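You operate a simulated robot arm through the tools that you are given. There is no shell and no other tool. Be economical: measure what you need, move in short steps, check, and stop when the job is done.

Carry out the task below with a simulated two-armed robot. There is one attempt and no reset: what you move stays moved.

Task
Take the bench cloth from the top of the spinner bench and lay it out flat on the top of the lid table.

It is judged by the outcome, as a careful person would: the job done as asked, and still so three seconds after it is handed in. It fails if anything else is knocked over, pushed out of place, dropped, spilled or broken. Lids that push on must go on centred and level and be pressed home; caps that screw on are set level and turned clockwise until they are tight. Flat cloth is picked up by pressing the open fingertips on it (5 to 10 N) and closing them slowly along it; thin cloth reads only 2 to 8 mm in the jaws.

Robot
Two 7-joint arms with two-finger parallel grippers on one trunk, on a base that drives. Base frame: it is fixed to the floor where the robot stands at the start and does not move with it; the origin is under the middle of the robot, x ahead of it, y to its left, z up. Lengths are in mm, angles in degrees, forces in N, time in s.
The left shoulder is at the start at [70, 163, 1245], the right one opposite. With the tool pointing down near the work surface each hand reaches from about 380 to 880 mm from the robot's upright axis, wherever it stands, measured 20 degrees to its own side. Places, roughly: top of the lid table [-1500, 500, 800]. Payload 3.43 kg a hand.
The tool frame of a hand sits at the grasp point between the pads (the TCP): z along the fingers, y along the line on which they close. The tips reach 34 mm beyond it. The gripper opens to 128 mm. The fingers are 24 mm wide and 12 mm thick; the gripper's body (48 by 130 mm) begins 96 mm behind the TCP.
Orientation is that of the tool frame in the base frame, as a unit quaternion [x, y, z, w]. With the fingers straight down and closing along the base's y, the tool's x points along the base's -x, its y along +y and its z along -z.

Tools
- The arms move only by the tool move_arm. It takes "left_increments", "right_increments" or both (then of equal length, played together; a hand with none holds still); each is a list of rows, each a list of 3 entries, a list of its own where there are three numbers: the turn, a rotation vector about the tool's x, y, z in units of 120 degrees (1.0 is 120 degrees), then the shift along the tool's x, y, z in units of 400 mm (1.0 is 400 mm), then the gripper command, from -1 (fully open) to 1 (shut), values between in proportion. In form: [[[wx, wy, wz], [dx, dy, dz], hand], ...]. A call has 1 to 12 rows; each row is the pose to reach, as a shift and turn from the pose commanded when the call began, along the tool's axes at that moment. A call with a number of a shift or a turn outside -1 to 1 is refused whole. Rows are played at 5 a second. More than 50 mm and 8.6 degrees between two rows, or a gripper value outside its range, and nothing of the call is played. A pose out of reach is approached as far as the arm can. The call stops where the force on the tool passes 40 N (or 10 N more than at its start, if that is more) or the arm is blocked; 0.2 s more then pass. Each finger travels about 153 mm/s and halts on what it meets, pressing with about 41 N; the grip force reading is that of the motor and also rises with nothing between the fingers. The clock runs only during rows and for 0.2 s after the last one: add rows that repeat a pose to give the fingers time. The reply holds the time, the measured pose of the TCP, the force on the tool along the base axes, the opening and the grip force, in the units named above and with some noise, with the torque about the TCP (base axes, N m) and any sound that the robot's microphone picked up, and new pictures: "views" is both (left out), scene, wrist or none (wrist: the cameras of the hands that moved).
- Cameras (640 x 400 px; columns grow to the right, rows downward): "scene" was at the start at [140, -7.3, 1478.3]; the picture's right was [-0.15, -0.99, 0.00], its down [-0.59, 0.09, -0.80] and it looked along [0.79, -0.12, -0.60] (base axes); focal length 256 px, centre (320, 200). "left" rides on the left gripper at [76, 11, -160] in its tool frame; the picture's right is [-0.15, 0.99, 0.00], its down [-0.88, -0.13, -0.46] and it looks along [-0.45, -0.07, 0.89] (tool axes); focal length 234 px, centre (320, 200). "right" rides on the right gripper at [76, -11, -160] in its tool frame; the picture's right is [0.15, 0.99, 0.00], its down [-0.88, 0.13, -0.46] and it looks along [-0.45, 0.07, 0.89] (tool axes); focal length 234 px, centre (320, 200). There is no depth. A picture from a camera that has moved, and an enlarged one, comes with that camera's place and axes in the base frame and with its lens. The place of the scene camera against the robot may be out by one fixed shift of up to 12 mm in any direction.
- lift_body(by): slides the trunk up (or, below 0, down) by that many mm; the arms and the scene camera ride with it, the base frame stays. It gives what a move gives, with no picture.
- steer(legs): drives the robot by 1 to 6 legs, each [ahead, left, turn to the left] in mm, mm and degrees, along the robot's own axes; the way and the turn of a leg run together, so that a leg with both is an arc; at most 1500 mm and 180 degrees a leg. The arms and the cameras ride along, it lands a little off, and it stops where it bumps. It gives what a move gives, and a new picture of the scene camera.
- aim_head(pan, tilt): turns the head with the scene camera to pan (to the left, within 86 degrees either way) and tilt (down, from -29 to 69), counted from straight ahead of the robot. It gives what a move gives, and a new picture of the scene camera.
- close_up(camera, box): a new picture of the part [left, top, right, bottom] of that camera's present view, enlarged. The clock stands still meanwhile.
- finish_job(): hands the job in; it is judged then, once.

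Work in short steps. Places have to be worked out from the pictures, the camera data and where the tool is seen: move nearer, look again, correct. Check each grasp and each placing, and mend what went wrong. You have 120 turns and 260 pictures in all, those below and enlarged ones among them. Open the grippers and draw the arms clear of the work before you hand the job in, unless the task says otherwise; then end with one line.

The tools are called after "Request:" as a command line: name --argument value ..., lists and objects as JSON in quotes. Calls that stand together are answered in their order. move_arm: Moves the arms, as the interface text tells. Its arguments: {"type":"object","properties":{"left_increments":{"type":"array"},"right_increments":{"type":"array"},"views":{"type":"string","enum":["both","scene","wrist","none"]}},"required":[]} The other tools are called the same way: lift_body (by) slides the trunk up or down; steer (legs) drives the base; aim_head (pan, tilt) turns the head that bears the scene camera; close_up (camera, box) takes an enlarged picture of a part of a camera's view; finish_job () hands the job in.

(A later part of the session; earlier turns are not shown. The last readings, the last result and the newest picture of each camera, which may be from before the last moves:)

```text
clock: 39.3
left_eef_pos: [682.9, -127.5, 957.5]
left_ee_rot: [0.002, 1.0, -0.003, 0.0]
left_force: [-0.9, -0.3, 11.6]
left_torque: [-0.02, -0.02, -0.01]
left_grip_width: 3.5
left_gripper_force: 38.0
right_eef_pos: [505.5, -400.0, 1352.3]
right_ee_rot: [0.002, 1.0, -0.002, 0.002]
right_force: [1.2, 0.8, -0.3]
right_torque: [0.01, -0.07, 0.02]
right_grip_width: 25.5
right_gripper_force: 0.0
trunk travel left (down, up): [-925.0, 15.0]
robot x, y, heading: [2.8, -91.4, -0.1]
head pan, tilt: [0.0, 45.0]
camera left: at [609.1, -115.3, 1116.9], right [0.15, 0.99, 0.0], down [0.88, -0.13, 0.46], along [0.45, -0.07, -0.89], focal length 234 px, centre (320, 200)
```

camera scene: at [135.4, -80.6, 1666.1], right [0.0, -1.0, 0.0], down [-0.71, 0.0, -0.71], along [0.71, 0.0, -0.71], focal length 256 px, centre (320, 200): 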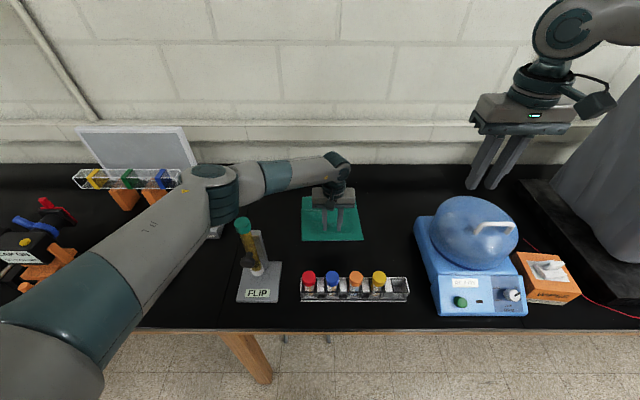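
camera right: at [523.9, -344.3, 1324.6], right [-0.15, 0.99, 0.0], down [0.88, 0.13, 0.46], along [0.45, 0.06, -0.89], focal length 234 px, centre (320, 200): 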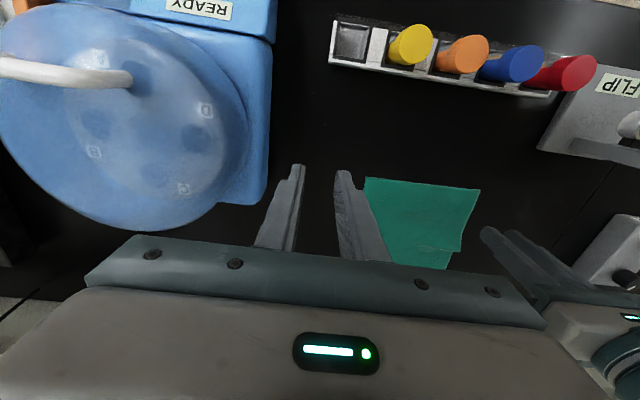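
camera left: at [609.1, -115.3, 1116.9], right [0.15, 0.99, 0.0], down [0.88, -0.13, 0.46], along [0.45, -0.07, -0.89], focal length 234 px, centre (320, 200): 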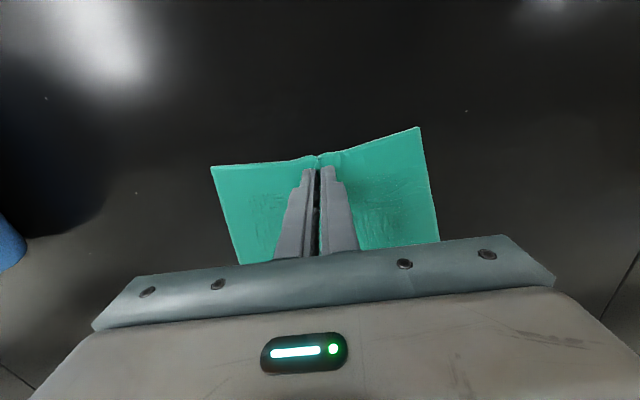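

The cloth is gripped: the jaws read 3.5 mm and a fold is visible between the fingers. Lifting straight up.

Request:
move_arm --left_increments '[[[0, 0, 0], [0, 0, -0.05], 1], [[0, 0, 0], [0, 0, -0.12], 1], [[0, 0, 0], [0, 0, -0.22], 1], [[0, 0, 0], [0, 0, -0.32], 1], [[0, 0, 0], [0, 0, -0.43], 1], [[0, 0, 0], [0, 0, -0.54], 1], [[0, 0, 0], [0, 0, -0.65], 1], [[0, 0, 0], [0, 0, -0.76], 1], [[0, 0, 0], [0, 0, -0.85], 1], [[0, 0, 0], [0, 0, -0.9], 1]]'

```text
clock: 41.5
left_eef_pos: [683.5, -127.6, 1311.7]
left_ee_rot: [0.002, 1.0, -0.002, 0.0]
left_force: [0.3, 0.4, 0.2]
left_torque: [-0.01, -0.01, -0.01]
left_grip_width: 3.5
left_gripper_force: 38.0
right_eef_pos: [505.2, -399.7, 1353.0]
right_ee_rot: [0.003, 1.0, -0.002, 0.002]
right_force: [-0.6, -0.9, -0.2]
right_torque: [0.02, 0.01, 0.02]
right_grip_width: 25.5
right_gripper_force: 0.0
trunk travel left (down, up): [-925.0, 15.0]
robot x, y, heading: [-1.3, -88.0, -0.0]
head pan, tilt: [0.0, 45.0]
camera scene: at [135.1, -83.2, 1666.0], right [0.0, -1.0, 0.0], down [-0.71, 0.0, -0.71], along [0.71, 0.0, -0.71], focal length 256 px, centre (320, 200)
camera left: at [608.3, -116.4, 1471.5], right [0.15, 0.99, 0.0], down [0.88, -0.13, 0.46], along [0.45, -0.07, -0.89], focal length 234 px, centre (320, 200)
```

scene: 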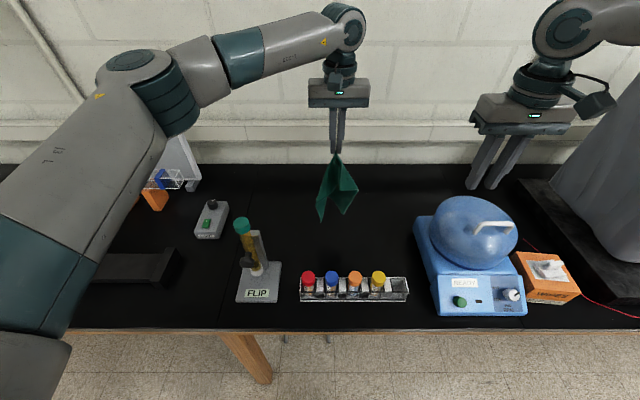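
left: 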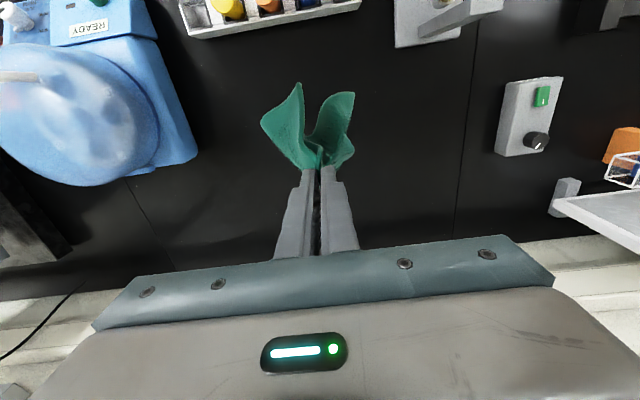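

The cloth is clear and hanging from the left hand. I'll raise it a bit more so it clears the tubes, then back away from the bench.

Request:
move_arm --left_increments '[[[0, 0, 0], [0, 0, -0.1], 1], [[0, 0, 0], [0, 0, -0.2], 1], [[0, 0, 0], [0, 0, -0.25], 1]]' --views "none"

Request:
steer --legs '[[-450, 0, 0]]'

Request:
aim_head --pan 86 --tilt 25

```text
clock: 42.3
left_eef_pos: [686.9, -126.3, 1415.0]
left_ee_rot: [0.003, 1.0, -0.001, 0.0]
left_force: [0.1, 0.1, -1.0]
left_torque: [-0.02, -0.01, -0.03]
left_grip_width: 3.6
left_gripper_force: 37.4
right_eef_pos: [508.0, -400.6, 1352.6]
right_ee_rot: [0.002, 1.0, -0.001, 0.002]
right_force: [0.7, 1.0, 1.0]
right_torque: [-0.01, 0.02, -0.01]
right_grip_width: 25.9
right_gripper_force: 0.1
trunk travel left (down, up): [-925.0, 15.0]
robot x, y, heading: [-0.3, -86.7, -0.2]
head pan, tilt: [0.0, 45.0]
```

```text
clock: 44.8
left_eef_pos: [350.5, -131.9, 1414.0]
left_ee_rot: [0.012, 1.0, -0.002, -0.002]
left_force: [0.3, -0.2, 0.3]
left_torque: [0.01, 0.06, 0.02]
left_grip_width: 3.4
left_gripper_force: 37.5
right_eef_pos: [165.3, -402.6, 1351.7]
right_ee_rot: [0.011, 1.0, -0.002, 0.001]
right_force: [0.4, -0.5, -0.7]
right_torque: [0.01, 0.02, -0.01]
right_grip_width: 25.4
right_gripper_force: 0.0
trunk travel left (down, up): [-925.0, 15.0]
robot x, y, heading: [-341.3, -79.8, -1.0]
head pan, tilt: [0.0, 45.0]
stopped in leg 1: the robot was blocked; the commanded pose is now the measured one
camera scene: at [-199.8, -78.5, 1666.1], right [-0.02, -1.0, 0.0], down [-0.71, 0.01, -0.71], along [0.71, -0.01, -0.71], focal length 256 px, centre (320, 200)
```

scene: 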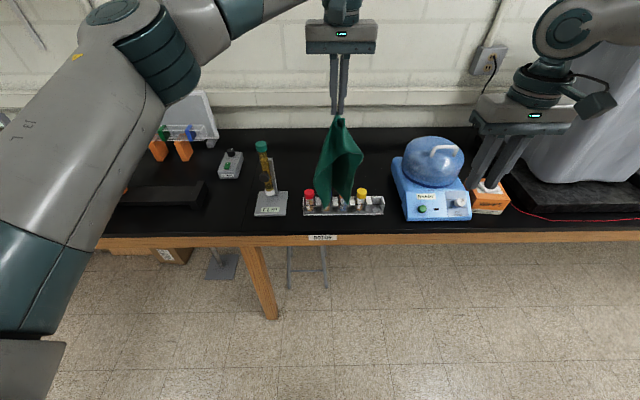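

```text
clock: 46.4
left_eef_pos: [350.9, -131.1, 1414.8]
left_ee_rot: [0.012, 1.0, -0.001, -0.001]
left_force: [-0.1, -0.5, -0.4]
left_torque: [0.0, 0.01, -0.01]
left_grip_width: 3.3
left_gripper_force: 37.9
right_eef_pos: [165.7, -401.8, 1351.7]
right_ee_rot: [0.011, 1.0, -0.002, 0.002]
right_force: [-0.4, -0.7, 0.0]
right_torque: [-0.01, -0.03, -0.04]
right_grip_width: 25.5
right_gripper_force: 0.0
trunk travel left (down, up): [-925.0, 15.0]
robot x, y, heading: [-338.1, -79.6, -0.8]
head pan, tilt: [85.9, 25.0]
camera scene: at [-273.6, 15.6, 1696.6], right [1.0, -0.09, 0.0], down [-0.04, -0.42, -0.91], along [0.08, 0.9, -0.42], focal length 256 px, centre (320, 200)
```

scene: 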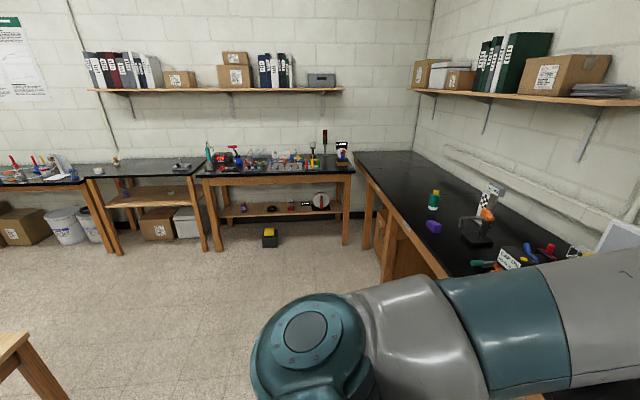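

The robot bumped something while backing. I'll look around to both sides, lower, to see what is behind.

Request:
aim_head --pan 86 --tilt 60

Request:
aim_head --pan -86 --tilt 45

```text
clock: 47.4
left_eef_pos: [349.9, -130.7, 1415.3]
left_ee_rot: [0.011, 1.0, -0.001, -0.001]
left_force: [0.6, -0.3, -0.7]
left_torque: [0.01, 0.0, 0.01]
left_grip_width: 3.3
left_gripper_force: 38.3
right_eef_pos: [166.6, -401.5, 1352.1]
right_ee_rot: [0.012, 1.0, -0.002, 0.002]
right_force: [-0.6, 0.1, 0.4]
right_torque: [0.03, 0.03, 0.01]
right_grip_width: 25.8
right_gripper_force: 0.0
trunk travel left (down, up): [-925.0, 15.0]
robot x, y, heading: [-335.7, -80.2, -1.1]
head pan, tilt: [85.9, 60.0]
camera scene: at [-275.5, -9.8, 1646.7], right [1.0, -0.09, 0.0], down [-0.08, -0.86, -0.5], along [0.04, 0.5, -0.87], focal length 256 px, centre (320, 200)
```

scene: 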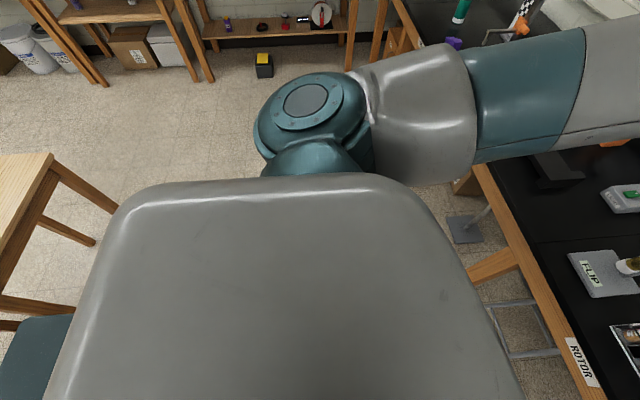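

```text
clock: 50.0
left_eef_pos: [349.4, -130.8, 1415.6]
left_ee_rot: [0.012, 1.0, -0.001, -0.001]
left_force: [-0.4, 0.4, -0.9]
left_torque: [-0.03, 0.0, 0.01]
left_grip_width: 3.5
left_gripper_force: 37.9
right_eef_pos: [166.6, -402.5, 1351.6]
right_ee_rot: [0.011, 1.0, -0.002, 0.002]
right_force: [0.8, 0.3, 0.4]
right_torque: [0.01, -0.02, 0.01]
right_grip_width: 25.6
right_gripper_force: 0.2
trunk travel left (down, up): [-925.0, 15.0]
robot x, y, heading: [-335.8, -80.0, -1.0]
head pan, tilt: [-85.9, 45.0]
camera scene: at [-277.2, -157.5, 1666.1], right [-1.0, -0.05, 0.0], down [-0.04, 0.71, -0.71], along [0.04, -0.71, -0.71], focal length 256 px, centre (320, 200)
```

scene: 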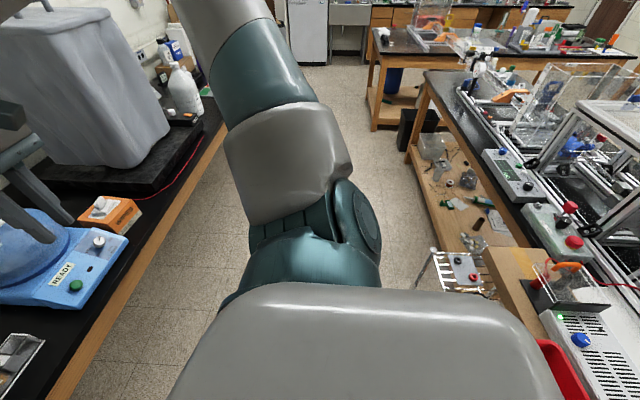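

A table stands directly behind the robot, while the lid table appears to be behind to the left. I'll ease forward a little, turn left on the spot, and look.

Request:
steer --legs '[[60, 0, 0], [0, 0, 45], [0, 0, 45]]'

Request:
aim_head --pan 50 --tilt 40

```text
clock: 55.1
left_eef_pos: [-241.3, 604.0, 1414.9]
left_ee_rot: [-0.707, 0.707, -0.002, 0.0]
left_force: [-0.1, -0.5, -0.1]
left_torque: [0.05, 0.0, -0.06]
left_grip_width: 3.7
left_gripper_force: 38.3
right_eef_pos: [34.0, 427.0, 1352.2]
right_ee_rot: [0.708, -0.707, 0.0, -0.002]
right_force: [0.4, 0.0, 0.7]
right_torque: [0.01, 0.02, -0.01]
right_grip_width: 25.7
right_gripper_force: 0.0
trunk travel left (down, up): [-925.0, 15.0]
robot x, y, heading: [-277.9, -82.3, 90.4]
head pan, tilt: [-85.9, 45.0]
camera scene: at [-191.1, -19.7, 1666.0], right [0.08, -1.0, 0.0], down [-0.71, -0.06, -0.71], along [0.7, 0.05, -0.71], focal length 256 px, centre (320, 200)
```

scene: 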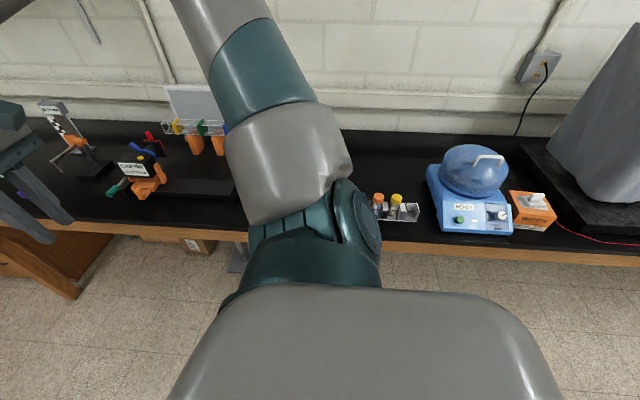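

```text
clock: 57.3
left_eef_pos: [-243.0, 604.7, 1415.3]
left_ee_rot: [0.707, -0.707, 0.002, -0.001]
left_force: [-0.5, 0.1, 0.3]
left_torque: [-0.01, -0.03, -0.1]
left_grip_width: 3.0
left_gripper_force: 38.1
right_eef_pos: [31.8, 428.3, 1352.0]
right_ee_rot: [0.708, -0.706, 0.0, -0.002]
right_force: [-0.6, 0.1, 0.5]
right_torque: [-0.03, 0.02, 0.03]
right_grip_width: 25.3
right_gripper_force: 0.1
trunk travel left (down, up): [-925.0, 15.0]
robot x, y, heading: [-274.1, -79.2, 90.2]
head pan, tilt: [50.0, 40.0]
camera scene: at [-338.7, 28.5, 1673.3], right [0.64, 0.77, 0.0], down [0.5, -0.41, -0.77], along [-0.59, 0.49, -0.64], focal length 256 px, centre (320, 200)
```

scene: 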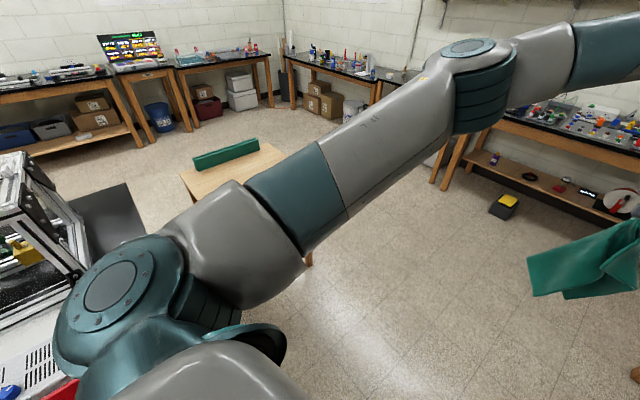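

The small wooden table is the lid table. It has a green slab or stand on it, at about [−1550, 350]. I'll drive ahead to y≈480, turn to face it, and look.

Request:
steer --legs '[[560, 0, 0], [0, 0, 45], [0, 0, 45]]'

Request:
aim_head --pan 0 --tilt 35

```text
clock: 64.6
left_eef_pos: [-964.8, 532.6, 1415.6]
left_ee_rot: [1.0, -0.011, 0.001, -0.002]
left_force: [0.2, 0.9, -0.4]
left_torque: [-0.02, 0.0, -0.08]
left_grip_width: 2.9
left_gripper_force: 38.0
right_eef_pos: [-781.2, 804.1, 1352.1]
right_ee_rot: [1.0, -0.011, -0.002, -0.001]
right_force: [0.6, -0.1, -0.7]
right_torque: [-0.02, 0.02, -0.06]
right_grip_width: 25.6
right_gripper_force: 0.0
trunk travel left (down, up): [-925.0, 15.0]
robot x, y, heading: [-282.3, 482.9, 179.3]
head pan, tilt: [50.0, 40.0]
camera scene: at [-381.6, 425.6, 1673.4], right [-0.76, 0.65, 0.0], down [0.42, 0.49, -0.77], along [-0.5, -0.58, -0.64], focal length 256 px, centre (320, 200)
```

scene: 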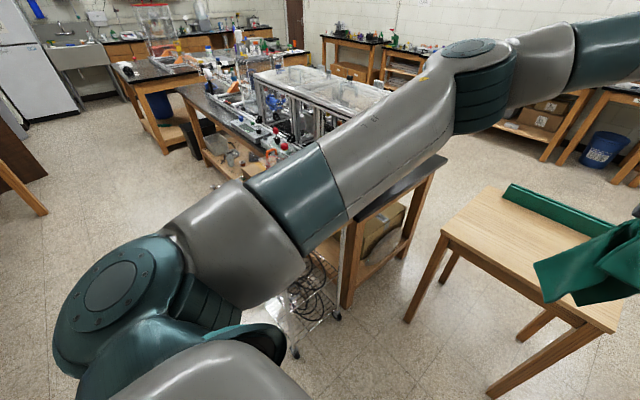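

```text
clock: 65.8
left_eef_pos: [-965.3, 531.5, 1415.5]
left_ee_rot: [1.0, -0.011, 0.001, -0.002]
left_force: [-0.3, -0.2, 0.1]
left_torque: [0.03, 0.02, -0.07]
left_grip_width: 2.7
left_gripper_force: 37.5
right_eef_pos: [-781.5, 803.6, 1352.3]
right_ee_rot: [1.0, -0.011, -0.002, -0.001]
right_force: [-0.4, -0.4, -0.1]
right_torque: [-0.02, -0.03, 0.02]
right_grip_width: 25.8
right_gripper_force: 0.1
trunk travel left (down, up): [-925.0, 15.0]
robot x, y, heading: [-282.7, 484.2, 179.1]
head pan, tilt: [0.0, 35.0]
camera scene: at [-414.3, 490.4, 1680.9], right [0.01, 1.0, 0.0], down [0.57, -0.01, -0.82], along [-0.82, 0.01, -0.57], focal length 256 px, centre (320, 200)
```

scene: 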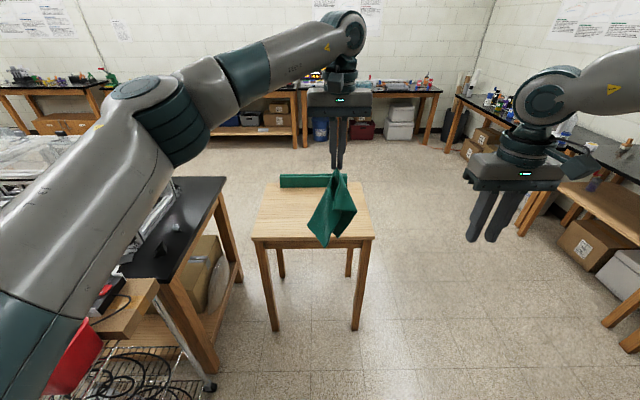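

The lid table spans about x −1350…−1940, y 155…765, with a green box at its back edge (x<−1815). I'll lay the cloth centred near [−1560, 560]. Driving closer now, slightly to the robot's left.

Request:
steer --legs '[[0, 85, 0.8], [630, 0, 0]]'

Request:
aim_head --pan -10 --tilt 50

```text
clock: 70.0
left_eef_pos: [-1609.4, 425.5, 1415.6]
left_ee_rot: [1.0, 0.005, 0.0, -0.002]
left_force: [-0.5, 0.0, 0.4]
left_torque: [0.0, 0.04, -0.09]
left_grip_width: 2.9
left_gripper_force: 37.8
right_eef_pos: [-1435.1, 701.4, 1353.5]
right_ee_rot: [1.0, 0.004, -0.003, -0.001]
right_force: [-0.1, 0.4, 0.8]
right_torque: [0.03, 0.02, 0.0]
right_grip_width: 25.8
right_gripper_force: 0.1
trunk travel left (down, up): [-925.0, 15.0]
robot x, y, heading: [-929.3, 397.0, -178.8]
head pan, tilt: [0.0, 35.0]
camera scene: at [-1058.0, 398.8, 1681.1], right [-0.02, 1.0, 0.0], down [0.57, 0.01, -0.82], along [-0.82, -0.01, -0.57], focal length 256 px, centre (320, 200)
```

scene: 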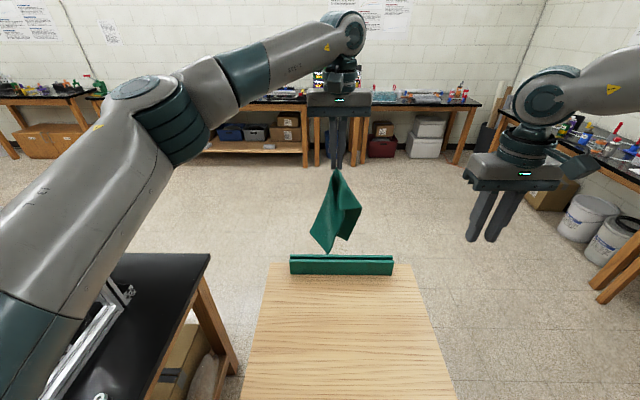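

```text
clock: 70.8
left_eef_pos: [-1611.4, 424.3, 1416.1]
left_ee_rot: [1.0, 0.004, 0.001, -0.001]
left_force: [-0.3, -0.6, -0.5]
left_torque: [0.02, 0.0, -0.07]
left_grip_width: 3.0
left_gripper_force: 37.8
right_eef_pos: [-1436.3, 700.9, 1352.1]
right_ee_rot: [1.0, 0.004, -0.002, -0.002]
right_force: [0.6, -0.3, -0.3]
right_torque: [0.0, -0.02, -0.01]
right_grip_width: 25.8
right_gripper_force: 0.0
trunk travel left (down, up): [-925.0, 15.0]
robot x, y, heading: [-926.9, 397.9, -178.8]
head pan, tilt: [-10.0, 50.0]
camera scene: at [-1048.3, 412.4, 1659.2], right [0.16, 0.99, 0.0], down [0.76, -0.12, -0.64], along [-0.63, 0.1, -0.77], focal length 256 px, centre (320, 200)
```

scene: 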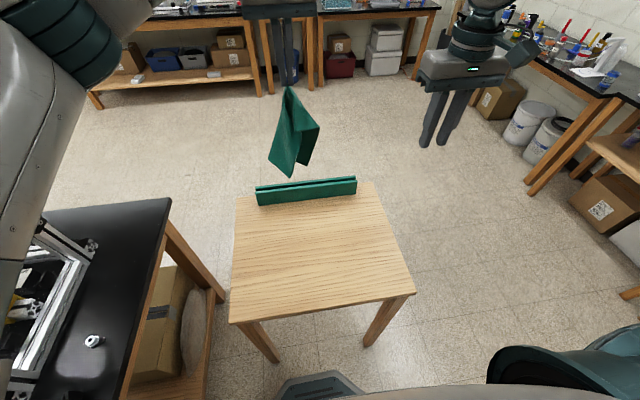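

The free table area is x −1305…−1768, y 165…775, and the green stand's front is at x≈−1768. I'll lower the trunk for a comfortable two-arm working height at this table.

Request:
lift_body --by -300

Request:
move_arm --left_increments '[[[0, 0, 0], [-0.05, 0.1, 0], 1], [[0, 0, 0], [-0.1, 0.2, 0], 1], [[0, 0, 0], [-0.1, 0.26, 0], 1], [[0, 0, 0], [-0.1, 0.26, 0], 1]]'

```text
clock: 73.8
left_eef_pos: [-1610.7, 423.6, 1115.3]
left_ee_rot: [1.0, 0.004, 0.001, -0.001]
left_force: [0.3, 0.4, 0.0]
left_torque: [-0.01, -0.01, -0.05]
left_grip_width: 2.9
left_gripper_force: 37.8
right_eef_pos: [-1436.6, 701.2, 1052.2]
right_ee_rot: [1.0, 0.005, -0.002, -0.003]
right_force: [0.0, 0.3, 1.0]
right_torque: [0.01, 0.01, 0.0]
right_grip_width: 25.6
right_gripper_force: 0.1
trunk travel left (down, up): [-625.0, 315.0]
robot x, y, heading: [-924.9, 396.8, -179.0]
head pan, tilt: [-10.0, 50.0]
```

```text
clock: 74.8
left_eef_pos: [-1649.6, 317.8, 1114.8]
left_ee_rot: [1.0, 0.004, 0.002, -0.002]
left_force: [0.5, -0.3, -1.4]
left_torque: [-0.02, -0.03, -0.06]
left_grip_width: 3.1
left_gripper_force: 37.6
right_eef_pos: [-1435.8, 701.6, 1052.4]
right_ee_rot: [1.0, 0.005, -0.001, -0.001]
right_force: [0.3, 0.9, -0.5]
right_torque: [-0.02, -0.01, 0.03]
right_grip_width: 25.5
right_gripper_force: 0.0
trunk travel left (down, up): [-625.0, 315.0]
robot x, y, heading: [-922.6, 392.9, -178.9]
head pan, tilt: [-10.0, 50.0]
camera scene: at [-1048.1, 412.7, 1359.1], right [0.16, 0.99, 0.0], down [0.76, -0.12, -0.64], along [-0.63, 0.1, -0.77], focal length 256 px, centre (320, 200)
camera left: at [-1573.3, 306.3, 1273.7], right [-0.14, -0.99, 0.0], down [-0.88, 0.12, 0.45], along [-0.45, 0.07, -0.89], focal length 234 px, centre (320, 200)
```

scene: 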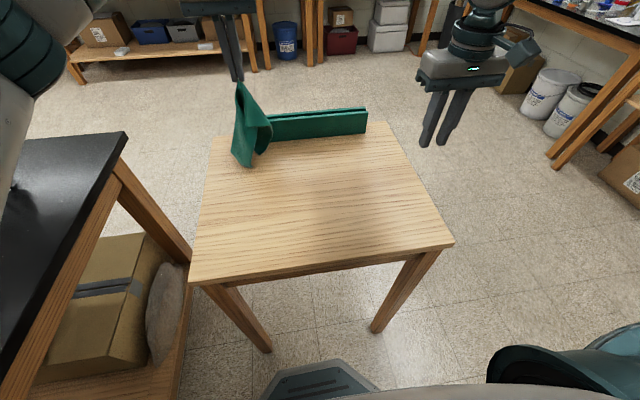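
left: 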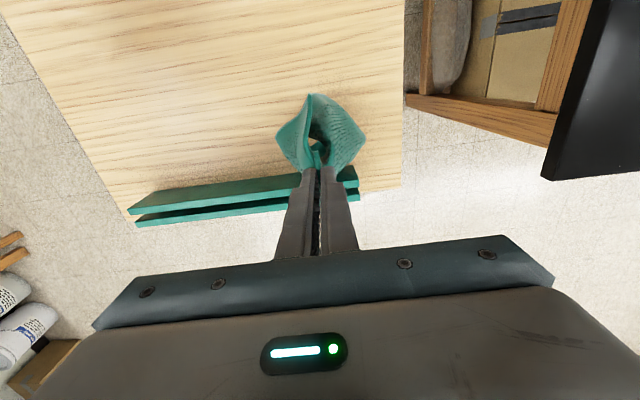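

After the turn the tool's y axis points along −y, so I moved the wrong way. The cloth hangs as a trough that opens toward the robot. It's best to touch down near the robot and lay it away from me, so the wings open on top. Moving to [−1440, 530].

Request:
move_arm --left_increments '[[[0, 0, 0], [0.05, 0, -0.06], 1], [[0, 0, 0], [0.14, -0.03, -0.1], 1], [[0, 0, 0], [0.23, -0.08, -0.1], 1], [[0, 0, 0], [0.3, -0.15, -0.1], 1], [[0, 0, 0], [0.37, -0.23, -0.1], 1], [[0, 0, 0], [0.43, -0.31, -0.1], 1], [[0, 0, 0], [0.48, -0.39, -0.1], 1], [[0, 0, 0], [0.52, -0.47, -0.1], 1], [[0, 0, 0], [0.52, -0.53, -0.05], 1], [[0, 0, 0], [0.52, -0.53, -0.02], 1], [[0, 0, 0], [0.52, -0.53, -0.02], 1]]' --right_increments '[[[0, 0, 0], [0, -0.05, -0.03], 0.6], [[0, 0, 0], [0, -0.1, -0.06], 0.6], [[0, 0, 0], [0, -0.15, -0.1], 0.6], [[0, 0, 0], [0, -0.2, -0.15], 0.6], [[0, 0, 0], [0, -0.25, -0.2], 0.6], [[0, 0, 0], [0, -0.25, -0.2], 0.6], [[0, 0, 0], [0, -0.25, -0.2], 0.6], [[0, 0, 0], [0, -0.25, -0.2], 0.6], [[0, 0, 0], [0, -0.25, -0.2], 0.6], [[0, 0, 0], [0, -0.25, -0.2], 0.6], [[0, 0, 0], [0, -0.25, -0.2], 0.6]]'

```text
clock: 77.2
left_eef_pos: [-1445.9, 534.8, 1122.8]
left_ee_rot: [1.0, 0.005, 0.001, -0.002]
left_force: [-0.2, -0.2, -0.7]
left_torque: [-0.01, 0.01, -0.07]
left_grip_width: 3.0
left_gripper_force: 38.0
right_eef_pos: [-1436.9, 802.1, 1131.6]
right_ee_rot: [1.0, 0.005, -0.002, -0.002]
right_force: [0.6, 0.0, 0.3]
right_torque: [-0.02, 0.01, 0.0]
right_grip_width: 25.7
right_gripper_force: 0.1
trunk travel left (down, up): [-625.0, 315.0]
robot x, y, heading: [-928.9, 396.6, -179.2]
head pan, tilt: [-10.0, 50.0]
camera scene: at [-1047.6, 412.8, 1359.2], right [0.16, 0.99, 0.0], down [0.76, -0.12, -0.64], along [-0.63, 0.1, -0.77], focal length 256 px, centre (320, 200)
camera right: at [-1359.7, 814.2, 1292.0], right [0.16, -0.99, 0.0], down [-0.88, -0.14, 0.46], along [-0.45, -0.07, -0.89], focal length 234 px, centre (320, 200)
camera left: at [-1367.9, 523.7, 1282.6], right [-0.14, -0.99, 0.0], down [-0.88, 0.12, 0.46], along [-0.45, 0.07, -0.89], focal length 234 px, centre (320, 200)
```

scene: 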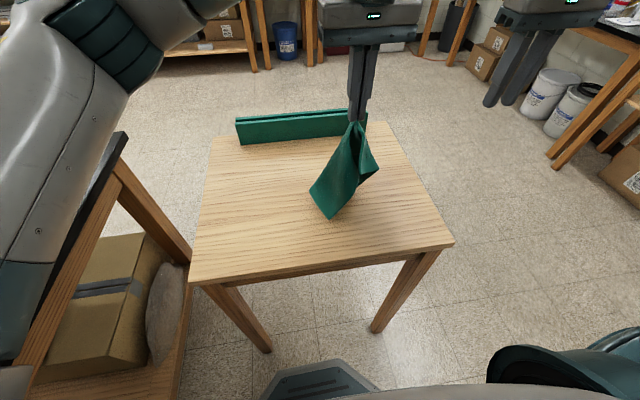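
right: 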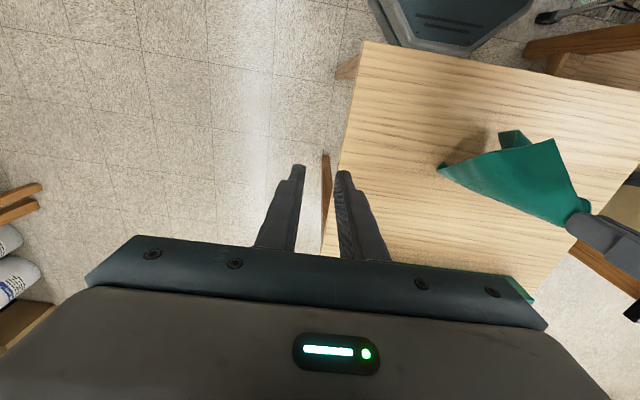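
left: 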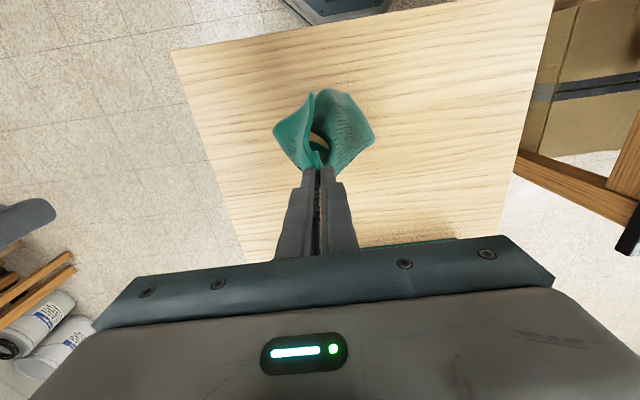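

The cloth is above the right spot, opening toward the robot. I'll lower it to touch-down and start the arc away from the robot.

Request:
move_arm --left_increments '[[[0, 0, 0], [0, 0, 0.06], 1], [[0, 0, 0], [0, 0, 0.12], 1], [[0, 0, 0], [0, 0, 0.172], 1], [[0, 0, 0], [0, 0, 0.172], 1], [[0, 0, 0], [-0.048, 0, 0.175], 1], [[0, 0, 0], [-0.095, 0, 0.18], 1], [[0, 0, 0], [-0.14, 0, 0.19], 1], [[0, 0, 0], [-0.187, 0, 0.205], 1], [[0, 0, 0], [-0.23, 0, 0.225], 1], [[0, 0, 0], [-0.275, 0, 0.248], 1], [[0, 0, 0], [-0.31, 0, 0.27], 1], [[0, 0, 0], [-0.352, 0, 0.302], 1]]'

```text
clock: 79.8
left_eef_pos: [-1584.9, 534.2, 1000.4]
left_ee_rot: [1.0, 0.004, 0.0, -0.002]
left_force: [-0.1, -0.2, -0.3]
left_torque: [0.01, -0.03, -0.05]
left_grip_width: 2.9
left_gripper_force: 37.6
right_eef_pos: [-1436.7, 804.0, 1132.1]
right_ee_rot: [1.0, 0.005, -0.001, -0.002]
right_force: [-0.3, 0.4, -0.6]
right_torque: [-0.06, 0.02, -0.03]
right_grip_width: 25.6
right_gripper_force: 0.0
trunk travel left (down, up): [-625.0, 315.0]
robot x, y, heading: [-922.6, 394.4, -179.4]
head pan, tilt: [-10.0, 50.0]
camera scene: at [-1048.5, 412.9, 1359.1], right [0.16, 0.99, 0.0], down [0.76, -0.12, -0.64], along [-0.63, 0.1, -0.77], focal length 256 px, centre (320, 200)
camera left: at [-1508.6, 523.1, 1160.1], right [-0.14, -0.99, 0.0], down [-0.88, 0.12, 0.45], along [-0.45, 0.07, -0.89], focal length 234 px, centre (320, 200)
```

scene: 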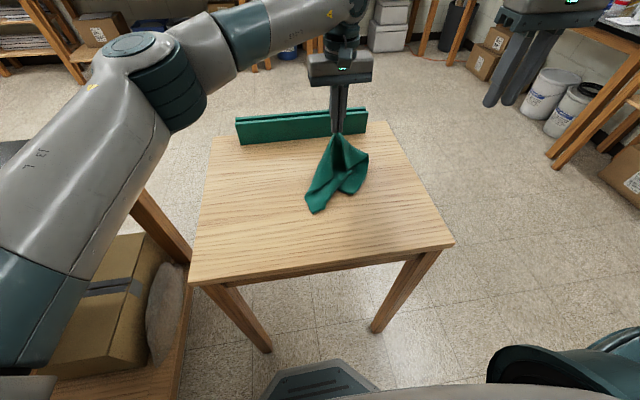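
left: 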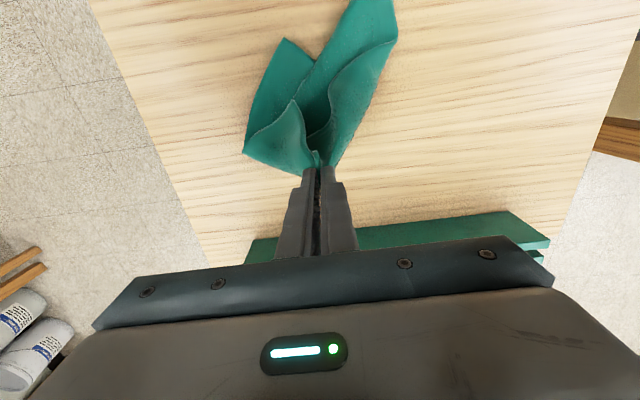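

It is opening up as planned. I'll finish the arc down to the table.

Request:
move_arm --left_increments '[[[0, 0, 0], [-0.035, 0, 0.033], 1], [[0, 0, 0], [-0.07, 0, 0.067], 1], [[0, 0, 0], [-0.1, 0, 0.105], 1], [[0, 0, 0], [-0.122, 0, 0.145], 1], [[0, 0, 0], [-0.145, 0, 0.19], 1], [[0, 0, 0], [-0.165, 0, 0.233], 1], [[0, 0, 0], [-0.18, 0, 0.28], 1], [[0, 0, 0], [-0.195, 0, 0.325], 1], [[0, 0, 0], [-0.21, 0, 0.365], 1], [[0, 0, 0], [-0.22, 0, 0.375], 1], [[0, 0, 0], [-0.23, 0, 0.378], 1]]'

```text
clock: 81.6
left_eef_pos: [-1658.9, 529.9, 890.6]
left_ee_rot: [1.0, 0.004, -0.005, -0.003]
left_force: [6.6, -2.0, 23.2]
left_torque: [0.02, -0.62, -0.03]
left_grip_width: 3.0
left_gripper_force: 37.7
left hand out of reach, approached as far as the arm can: row 8
right_eef_pos: [-1434.0, 800.7, 1132.8]
right_ee_rot: [1.0, 0.006, -0.002, -0.002]
right_force: [-0.6, 0.0, 0.0]
right_torque: [0.0, -0.04, 0.04]
right_grip_width: 25.6
right_gripper_force: 0.1
trunk travel left (down, up): [-625.0, 315.0]
robot x, y, heading: [-924.6, 395.2, -179.2]
head pan, tilt: [-10.0, 50.0]
stopped in row 8 (left hand): the force on the tool passed its limit at 45 N (the readings are from after the stop); the commanded pose is now the measured one
camera scene: at [-1045.5, 411.3, 1359.6], right [0.16, 0.99, 0.0], down [0.76, -0.12, -0.64], along [-0.64, 0.1, -0.77], focal length 256 px, centre (320, 200)
camera left: at [-1581.6, 518.3, 1048.9], right [-0.14, -0.99, -0.01], down [-0.88, 0.12, 0.46], along [-0.46, 0.07, -0.89], focal length 234 px, centre (320, 200)
```

scene: 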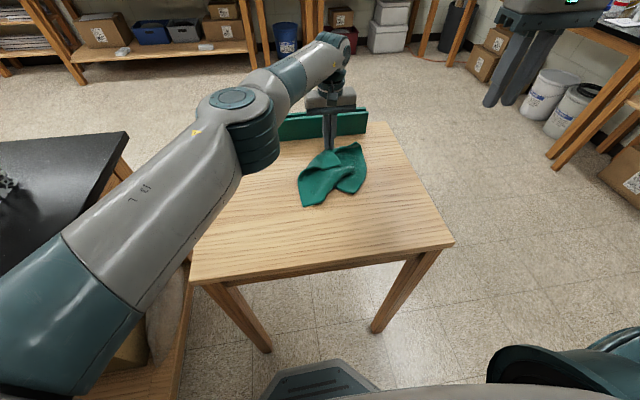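
left: 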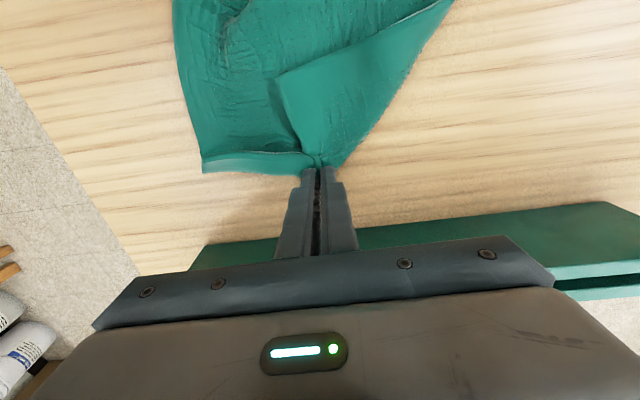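

The 45 N contact suggests the table top is actually near z≈855 in arm coordinates. The cloth lies on the table with one wing folded over. I'll ease up slightly, open gently, then rise to look.

Request:
move_arm --left_increments '[[[0, 0, 0], [0, 0, -0.004], 1], [[0, 0, 0], [0, 0, -0.004], 0.9], [[0, 0, 0], [0, 0, -0.004], 0.8], [[0, 0, 0], [0, 0, -0.004], 0.7], [[0, 0, 0], [0, 0, -0.004], 0.6], [[0, 0, 0], [0, 0, -0.004], 0.5]]' --views "wrist"

```text
clock: 83.0
left_eef_pos: [-1660.0, 531.5, 888.6]
left_ee_rot: [1.0, 0.004, -0.004, -0.004]
left_force: [-3.0, 3.1, 18.2]
left_torque: [-0.01, -0.1, 0.05]
left_grip_width: 26.2
left_gripper_force: 0.1
right_eef_pos: [-1436.2, 801.3, 1132.5]
right_ee_rot: [1.0, 0.006, -0.002, -0.002]
right_force: [0.3, 0.1, 0.3]
right_torque: [0.0, 0.03, 0.01]
right_grip_width: 25.4
right_gripper_force: 0.0
trunk travel left (down, up): [-625.0, 315.0]
robot x, y, heading: [-924.0, 400.1, -179.2]
head pan, tilt: [-10.0, 50.0]
camera left: at [-1582.5, 519.1, 1047.4], right [-0.14, -0.99, -0.01], down [-0.88, 0.12, 0.46], along [-0.46, 0.07, -0.89], focal length 234 px, centre (320, 200)
```

left: 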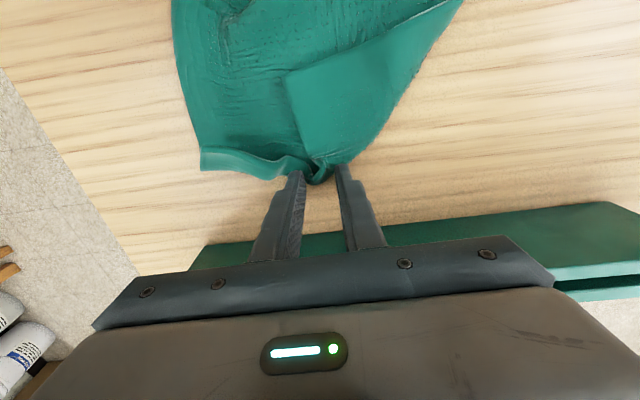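

The cloth is released and the table is at z≈855. I'll raise the left hand and swing it aside to view the cloth.

Request:
move_arm --left_increments '[[[0, 0, 0], [0, 0, -0.05], 0.5], [[0, 0, 0], [0, 0, -0.15], 0.5], [[0, 0, 0], [0, 0, -0.25], 0.5], [[0, 0, 0], [0.02, 0.08, -0.35], 0.5], [[0, 0, 0], [0.05, 0.16, -0.45], 0.5], [[0, 0, 0], [0.1, 0.26, -0.5], 0.5], [[0, 0, 0], [0.15, 0.36, -0.5], 0.5]]' --views "none"

Request:
close_up --camera "scene" --box '[180, 80, 480, 280]'

```text
refused: row 4 steps farther than a row can; nothing moved
```

```text
2.00 times, centred on (330, 180) of scene
camera zoom: at [-1046.1, 412.2, 1359.4], right [0.16, 0.99, 0.0], down [0.76, -0.12, -0.64], along [-0.64, 0.1, -0.77], focal length 512 px, centre (300, 240)
```

zoom: 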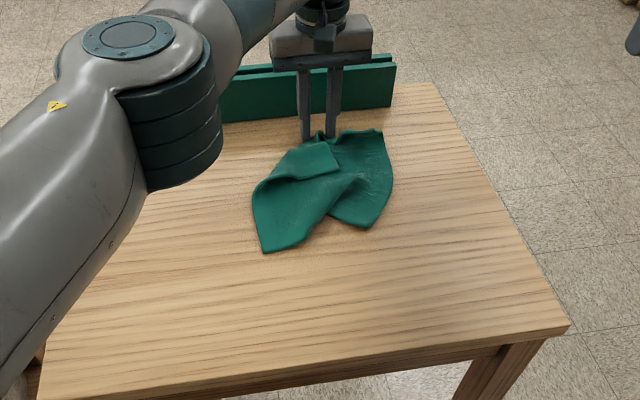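

A row was too long, so the call was refused. Redoing it with smaller steps.

Request:
move_arm --left_increments '[[[0, 0, 0], [0, 0, -0.05], 0.5], [[0, 0, 0], [0, 0, -0.15], 0.5], [[0, 0, 0], [0, 0, -0.25], 0.5], [[0, 0, 0], [0.02, 0.05, -0.34], 0.5], [[0, 0, 0], [0.04, 0.1, -0.42], 0.5], [[0, 0, 0], [0.08, 0.2, -0.46], 0.5], [[0, 0, 0], [0.12, 0.3, -0.48], 0.5], [[0, 0, 0], [0.16, 0.4, -0.48], 0.5], [[0, 0, 0], [0.2, 0.5, -0.48], 0.5]]' --views "none"

Request:
close_up --camera "scene" --box '[240, 100, 420, 220]'

```text
clock: 85.0
left_eef_pos: [-1580.2, 330.2, 1077.1]
left_ee_rot: [1.0, 0.005, -0.004, -0.005]
left_force: [0.0, -0.6, 0.3]
left_torque: [0.05, 0.0, 0.01]
left_grip_width: 31.9
left_gripper_force: 0.0
right_eef_pos: [-1436.0, 799.3, 1132.0]
right_ee_rot: [1.0, 0.006, -0.002, -0.003]
right_force: [-0.3, -0.3, 0.3]
right_torque: [0.05, 0.03, 0.0]
right_grip_width: 25.7
right_gripper_force: 0.1
trunk travel left (down, up): [-625.0, 315.0]
robot x, y, heading: [-924.9, 395.8, -179.1]
head pan, tilt: [-10.0, 50.0]
```

```text
3.33 times, centred on (330, 160) of scene
camera zoom: at [-1047.6, 409.3, 1359.3], right [0.16, 0.99, 0.0], down [0.76, -0.12, -0.64], along [-0.63, 0.1, -0.77], focal length 854 px, centre (287, 333)
```

zoom: 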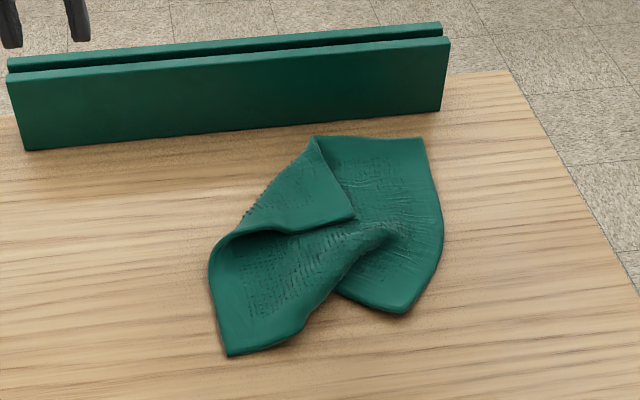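

The cloth lies folded in a bow-tie shape. Its two corners nearest the robot look single-layered, at about [−1440, 430] and [−1460, 567]. I'll grab the right one with the right hand first and draw it outward to straighten the near edge. First I'll test the right hand's reach.

Request:
move_arm --right_increments '[[[0, 0, 0], [-0.03, 0.1, 0], 0.62], [[0, 0, 0], [-0.06, 0.2, 0], 0.62], [[0, 0, 0], [-0.09, 0.3, 0], 0.62], [[0, 0, 0], [-0.11, 0.4, 0.05], 0.62], [[0, 0, 0], [-0.11, 0.5, 0.1], 0.62], [[0, 0, 0], [-0.11, 0.59, 0.15], 0.62], [[0, 0, 0], [-0.11, 0.59, 0.25], 0.62], [[0, 0, 0], [-0.11, 0.59, 0.35], 0.62], [[0, 0, 0], [-0.11, 0.59, 0.45], 0.62]]'

```text
clock: 87.0
left_eef_pos: [-1582.5, 332.1, 1076.1]
left_ee_rot: [1.0, 0.004, -0.002, -0.002]
left_force: [-0.8, 0.5, -0.8]
left_torque: [0.02, -0.03, -0.01]
left_grip_width: 32.1
left_gripper_force: 0.1
right_eef_pos: [-1476.7, 563.3, 948.1]
right_ee_rot: [1.0, 0.004, -0.001, -0.002]
right_force: [-0.2, -0.3, -0.9]
right_torque: [-0.02, 0.01, 0.04]
right_grip_width: 24.3
right_gripper_force: 0.1
trunk travel left (down, up): [-625.0, 315.0]
robot x, y, heading: [-925.6, 390.9, -179.1]
head pan, tilt: [-10.0, 50.0]
camera scene: at [-1049.3, 412.4, 1359.1], right [0.16, 0.99, 0.0], down [0.76, -0.12, -0.64], along [-0.63, 0.1, -0.77], focal length 256 px, centre (320, 200)
camera right: at [-1401.1, 575.1, 1108.1], right [0.16, -0.99, 0.0], down [-0.88, -0.14, 0.46], along [-0.45, -0.07, -0.89], focal length 234 px, centre (320, 200)
```

scene: 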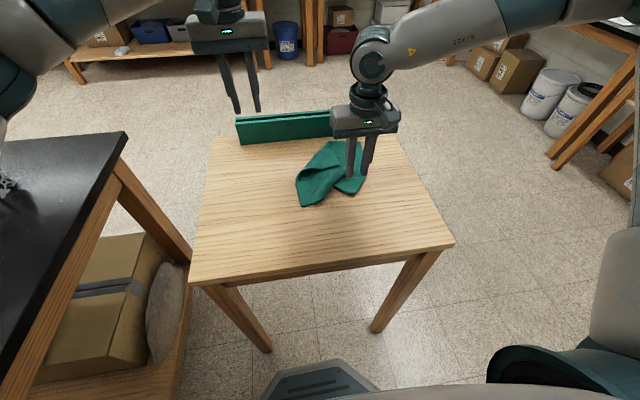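
right: 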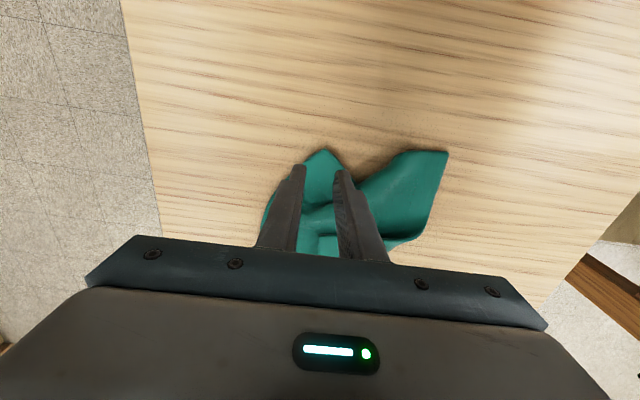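

The right hand reaches well here. The corner tip is at [−1468, 563], so I'll go 26 mm further in and descend close to the surface.

Request:
move_arm --right_increments '[[[0, 0, 0], [-0.065, 0, 0.03], 0.66], [[0, 0, 0], [-0.065, 0, 0.09], 0.66], [[0, 0, 0], [-0.065, 0, 0.125], 0.66], [[0, 0, 0], [-0.065, 0, 0.135], 0.66], [[0, 0, 0], [-0.065, 0, 0.135], 0.66]]' --views "wrist"

```text
clock: 88.2
left_eef_pos: [-1580.5, 332.0, 1077.4]
left_ee_rot: [1.0, 0.005, -0.003, -0.003]
left_force: [-0.3, 0.5, 0.1]
left_torque: [0.01, 0.0, 0.01]
left_grip_width: 32.1
left_gripper_force: 0.1
right_eef_pos: [-1500.0, 570.9, 900.6]
right_ee_rot: [1.0, 0.005, -0.003, -0.001]
right_force: [0.3, 0.3, 0.6]
right_torque: [0.0, -0.01, 0.0]
right_grip_width: 21.8
right_gripper_force: 0.0
right hand out of reach, approached as far as the arm can: row 3, 4, 5
trunk travel left (down, up): [-625.0, 315.0]
robot x, y, heading: [-921.7, 396.1, -179.2]
head pan, tilt: [-10.0, 50.0]
camera right: at [-1423.4, 583.3, 1060.8], right [0.16, -0.99, 0.0], down [-0.88, -0.14, 0.46], along [-0.45, -0.07, -0.89], focal length 234 px, centre (320, 200)
```

right: 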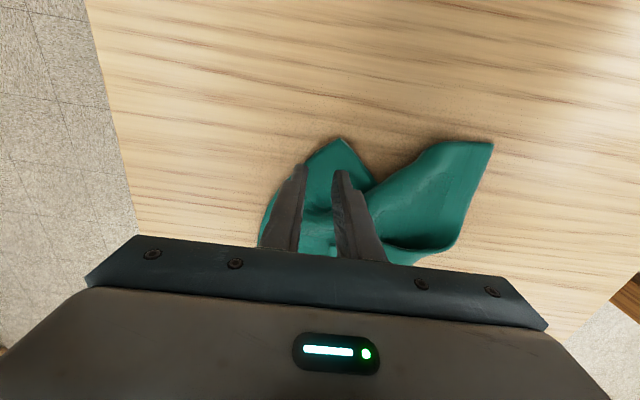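

The right hand is at its limit again just before contact, so a lower trunk should help. I'll raise the right hand 80 mm, lower the trunk by 100 mm, and retry.

Request:
move_arm --right_increments '[[[0, 0, 0], [0, 0, -0.1], 0.66], [[0, 0, 0], [0, 0, -0.2], 0.66], [[0, 0, 0], [0, 0, -0.3], 0.66]]' --left_increments '[[[0, 0, 0], [0, 0, -0.1], 0.5], [[0, 0, 0], [0, 0, -0.2], 0.5], [[0, 0, 0], [0, 0, -0.25], 0.5]]' --views "none"

Request:
lift_body --by -100

Request:
move_arm --right_increments '[[[0, 0, 0], [0, 0.02, 0.02], 0.66], [[0, 0, 0], [0, 0.02, 0.03], 0.66], [[0, 0, 0], [0, 0.02, 0.035], 0.66]]' --views "wrist"

```text
clock: 89.0
left_eef_pos: [-1578.6, 331.6, 1177.2]
left_ee_rot: [1.0, 0.004, -0.003, -0.003]
left_force: [0.4, 0.5, 0.1]
left_torque: [-0.03, 0.04, -0.01]
left_grip_width: 31.9
left_gripper_force: 0.0
right_eef_pos: [-1498.1, 574.4, 1020.2]
right_ee_rot: [1.0, 0.005, -0.002, -0.001]
right_force: [-0.3, -0.1, 0.5]
right_torque: [-0.01, 0.01, 0.02]
right_grip_width: 21.5
right_gripper_force: 0.0
trunk travel left (down, up): [-625.0, 315.0]
robot x, y, heading: [-927.8, 394.4, -178.8]
head pan, tilt: [-10.0, 50.0]
```

```text
clock: 90.3
left_eef_pos: [-1579.4, 331.0, 1077.2]
left_ee_rot: [1.0, 0.004, -0.003, -0.004]
left_force: [-0.4, 0.5, 0.5]
left_torque: [-0.03, 0.02, 0.02]
left_grip_width: 32.0
left_gripper_force: 0.0
right_eef_pos: [-1496.9, 573.8, 921.1]
right_ee_rot: [1.0, 0.005, -0.002, -0.001]
right_force: [-0.4, -0.2, -0.4]
right_torque: [0.02, 0.0, 0.03]
right_grip_width: 21.7
right_gripper_force: 0.2
trunk travel left (down, up): [-525.0, 415.0]
robot x, y, heading: [-925.2, 394.0, -179.2]
head pan, tilt: [-10.0, 50.0]
```

```text
clock: 91.1
left_eef_pos: [-1580.5, 331.1, 1075.9]
left_ee_rot: [1.0, 0.004, -0.003, -0.003]
left_force: [-0.5, 1.1, 0.8]
left_torque: [0.02, -0.02, -0.02]
left_grip_width: 32.1
left_gripper_force: 0.0
right_eef_pos: [-1498.4, 566.2, 905.0]
right_ee_rot: [1.0, 0.005, -0.002, -0.003]
right_force: [-0.7, -0.4, 1.1]
right_torque: [-0.02, 0.02, -0.01]
right_grip_width: 22.1
right_gripper_force: 0.1
trunk travel left (down, up): [-525.0, 415.0]
robot x, y, heading: [-926.4, 396.3, -179.2]
head pan, tilt: [-10.0, 50.0]
camera right: at [-1421.5, 577.6, 1066.8], right [0.16, -0.99, 0.0], down [-0.88, -0.14, 0.46], along [-0.45, -0.07, -0.89], focal length 234 px, centre (320, 200)
```

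right: 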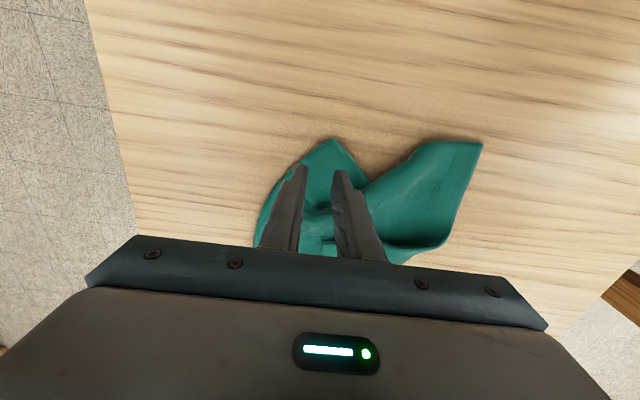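

The hand is now in reach with the corner between the fingertips. Moving 6 mm inward and creeping down to contact.

Request:
move_arm --right_increments '[[[0, 0, 0], [0, 0.015, 0.015], 0.66], [[0, 0, 0], [0, 0.015, 0.03], 0.66], [[0, 0, 0], [0, 0.015, 0.036], 0.66], [[0, 0, 0], [0, 0.015, 0.036], 0.66]]' --views "none"

```text
clock: 92.1
left_eef_pos: [-1579.2, 331.0, 1076.2]
left_ee_rot: [1.0, 0.005, -0.003, -0.004]
left_force: [0.3, 0.2, -0.6]
left_torque: [0.03, 0.02, 0.02]
left_grip_width: 32.1
left_gripper_force: 0.0
right_eef_pos: [-1497.8, 559.8, 892.3]
right_ee_rot: [1.0, 0.006, -0.002, -0.002]
right_force: [-0.2, -0.3, 0.1]
right_torque: [-0.02, 0.0, -0.01]
right_grip_width: 21.8
right_gripper_force: 0.1
trunk travel left (down, up): [-525.0, 415.0]
robot x, y, heading: [-923.0, 393.8, -179.1]
head pan, tilt: [-10.0, 50.0]
```

Not touching yet; stepping 2 mm at a time.

Request:
move_arm --right_increments '[[[0, 0, 0], [0, 0, 0.006], 0.66], [[0, 0, 0], [0, 0, 0.006], 0.66]]' --views "none"

Request:
move_arm --right_increments '[[[0, 0, 0], [0, 0, 0.004], 0.66], [[0, 0, 0], [0, 0, 0.004], 0.66]]' --views "none"

```text
clock: 92.7
left_eef_pos: [-1579.1, 331.2, 1076.6]
left_ee_rot: [1.0, 0.005, -0.004, -0.004]
left_force: [-0.6, -0.6, -1.2]
left_torque: [-0.02, 0.01, -0.03]
left_grip_width: 31.9
left_gripper_force: 0.1
right_eef_pos: [-1496.8, 561.0, 890.7]
right_ee_rot: [1.0, 0.005, -0.001, -0.002]
right_force: [0.2, -0.5, -0.7]
right_torque: [0.03, -0.02, 0.0]
right_grip_width: 21.7
right_gripper_force: 0.0
trunk travel left (down, up): [-525.0, 415.0]
robot x, y, heading: [-923.1, 394.6, -179.4]
head pan, tilt: [-10.0, 50.0]
```

```text
clock: 93.3
left_eef_pos: [-1578.6, 331.3, 1077.6]
left_ee_rot: [1.0, 0.004, -0.003, -0.004]
left_force: [0.4, 0.2, -0.2]
left_torque: [-0.02, 0.0, 0.02]
left_grip_width: 31.9
left_gripper_force: 0.0
right_eef_pos: [-1496.1, 559.9, 888.7]
right_ee_rot: [1.0, 0.005, -0.002, -0.002]
right_force: [1.6, 0.4, 2.3]
right_torque: [0.02, -0.03, 0.0]
right_grip_width: 22.1
right_gripper_force: 0.1
trunk travel left (down, up): [-525.0, 415.0]
robot x, y, heading: [-924.5, 397.2, -179.0]
head pan, tilt: [-10.0, 50.0]
```

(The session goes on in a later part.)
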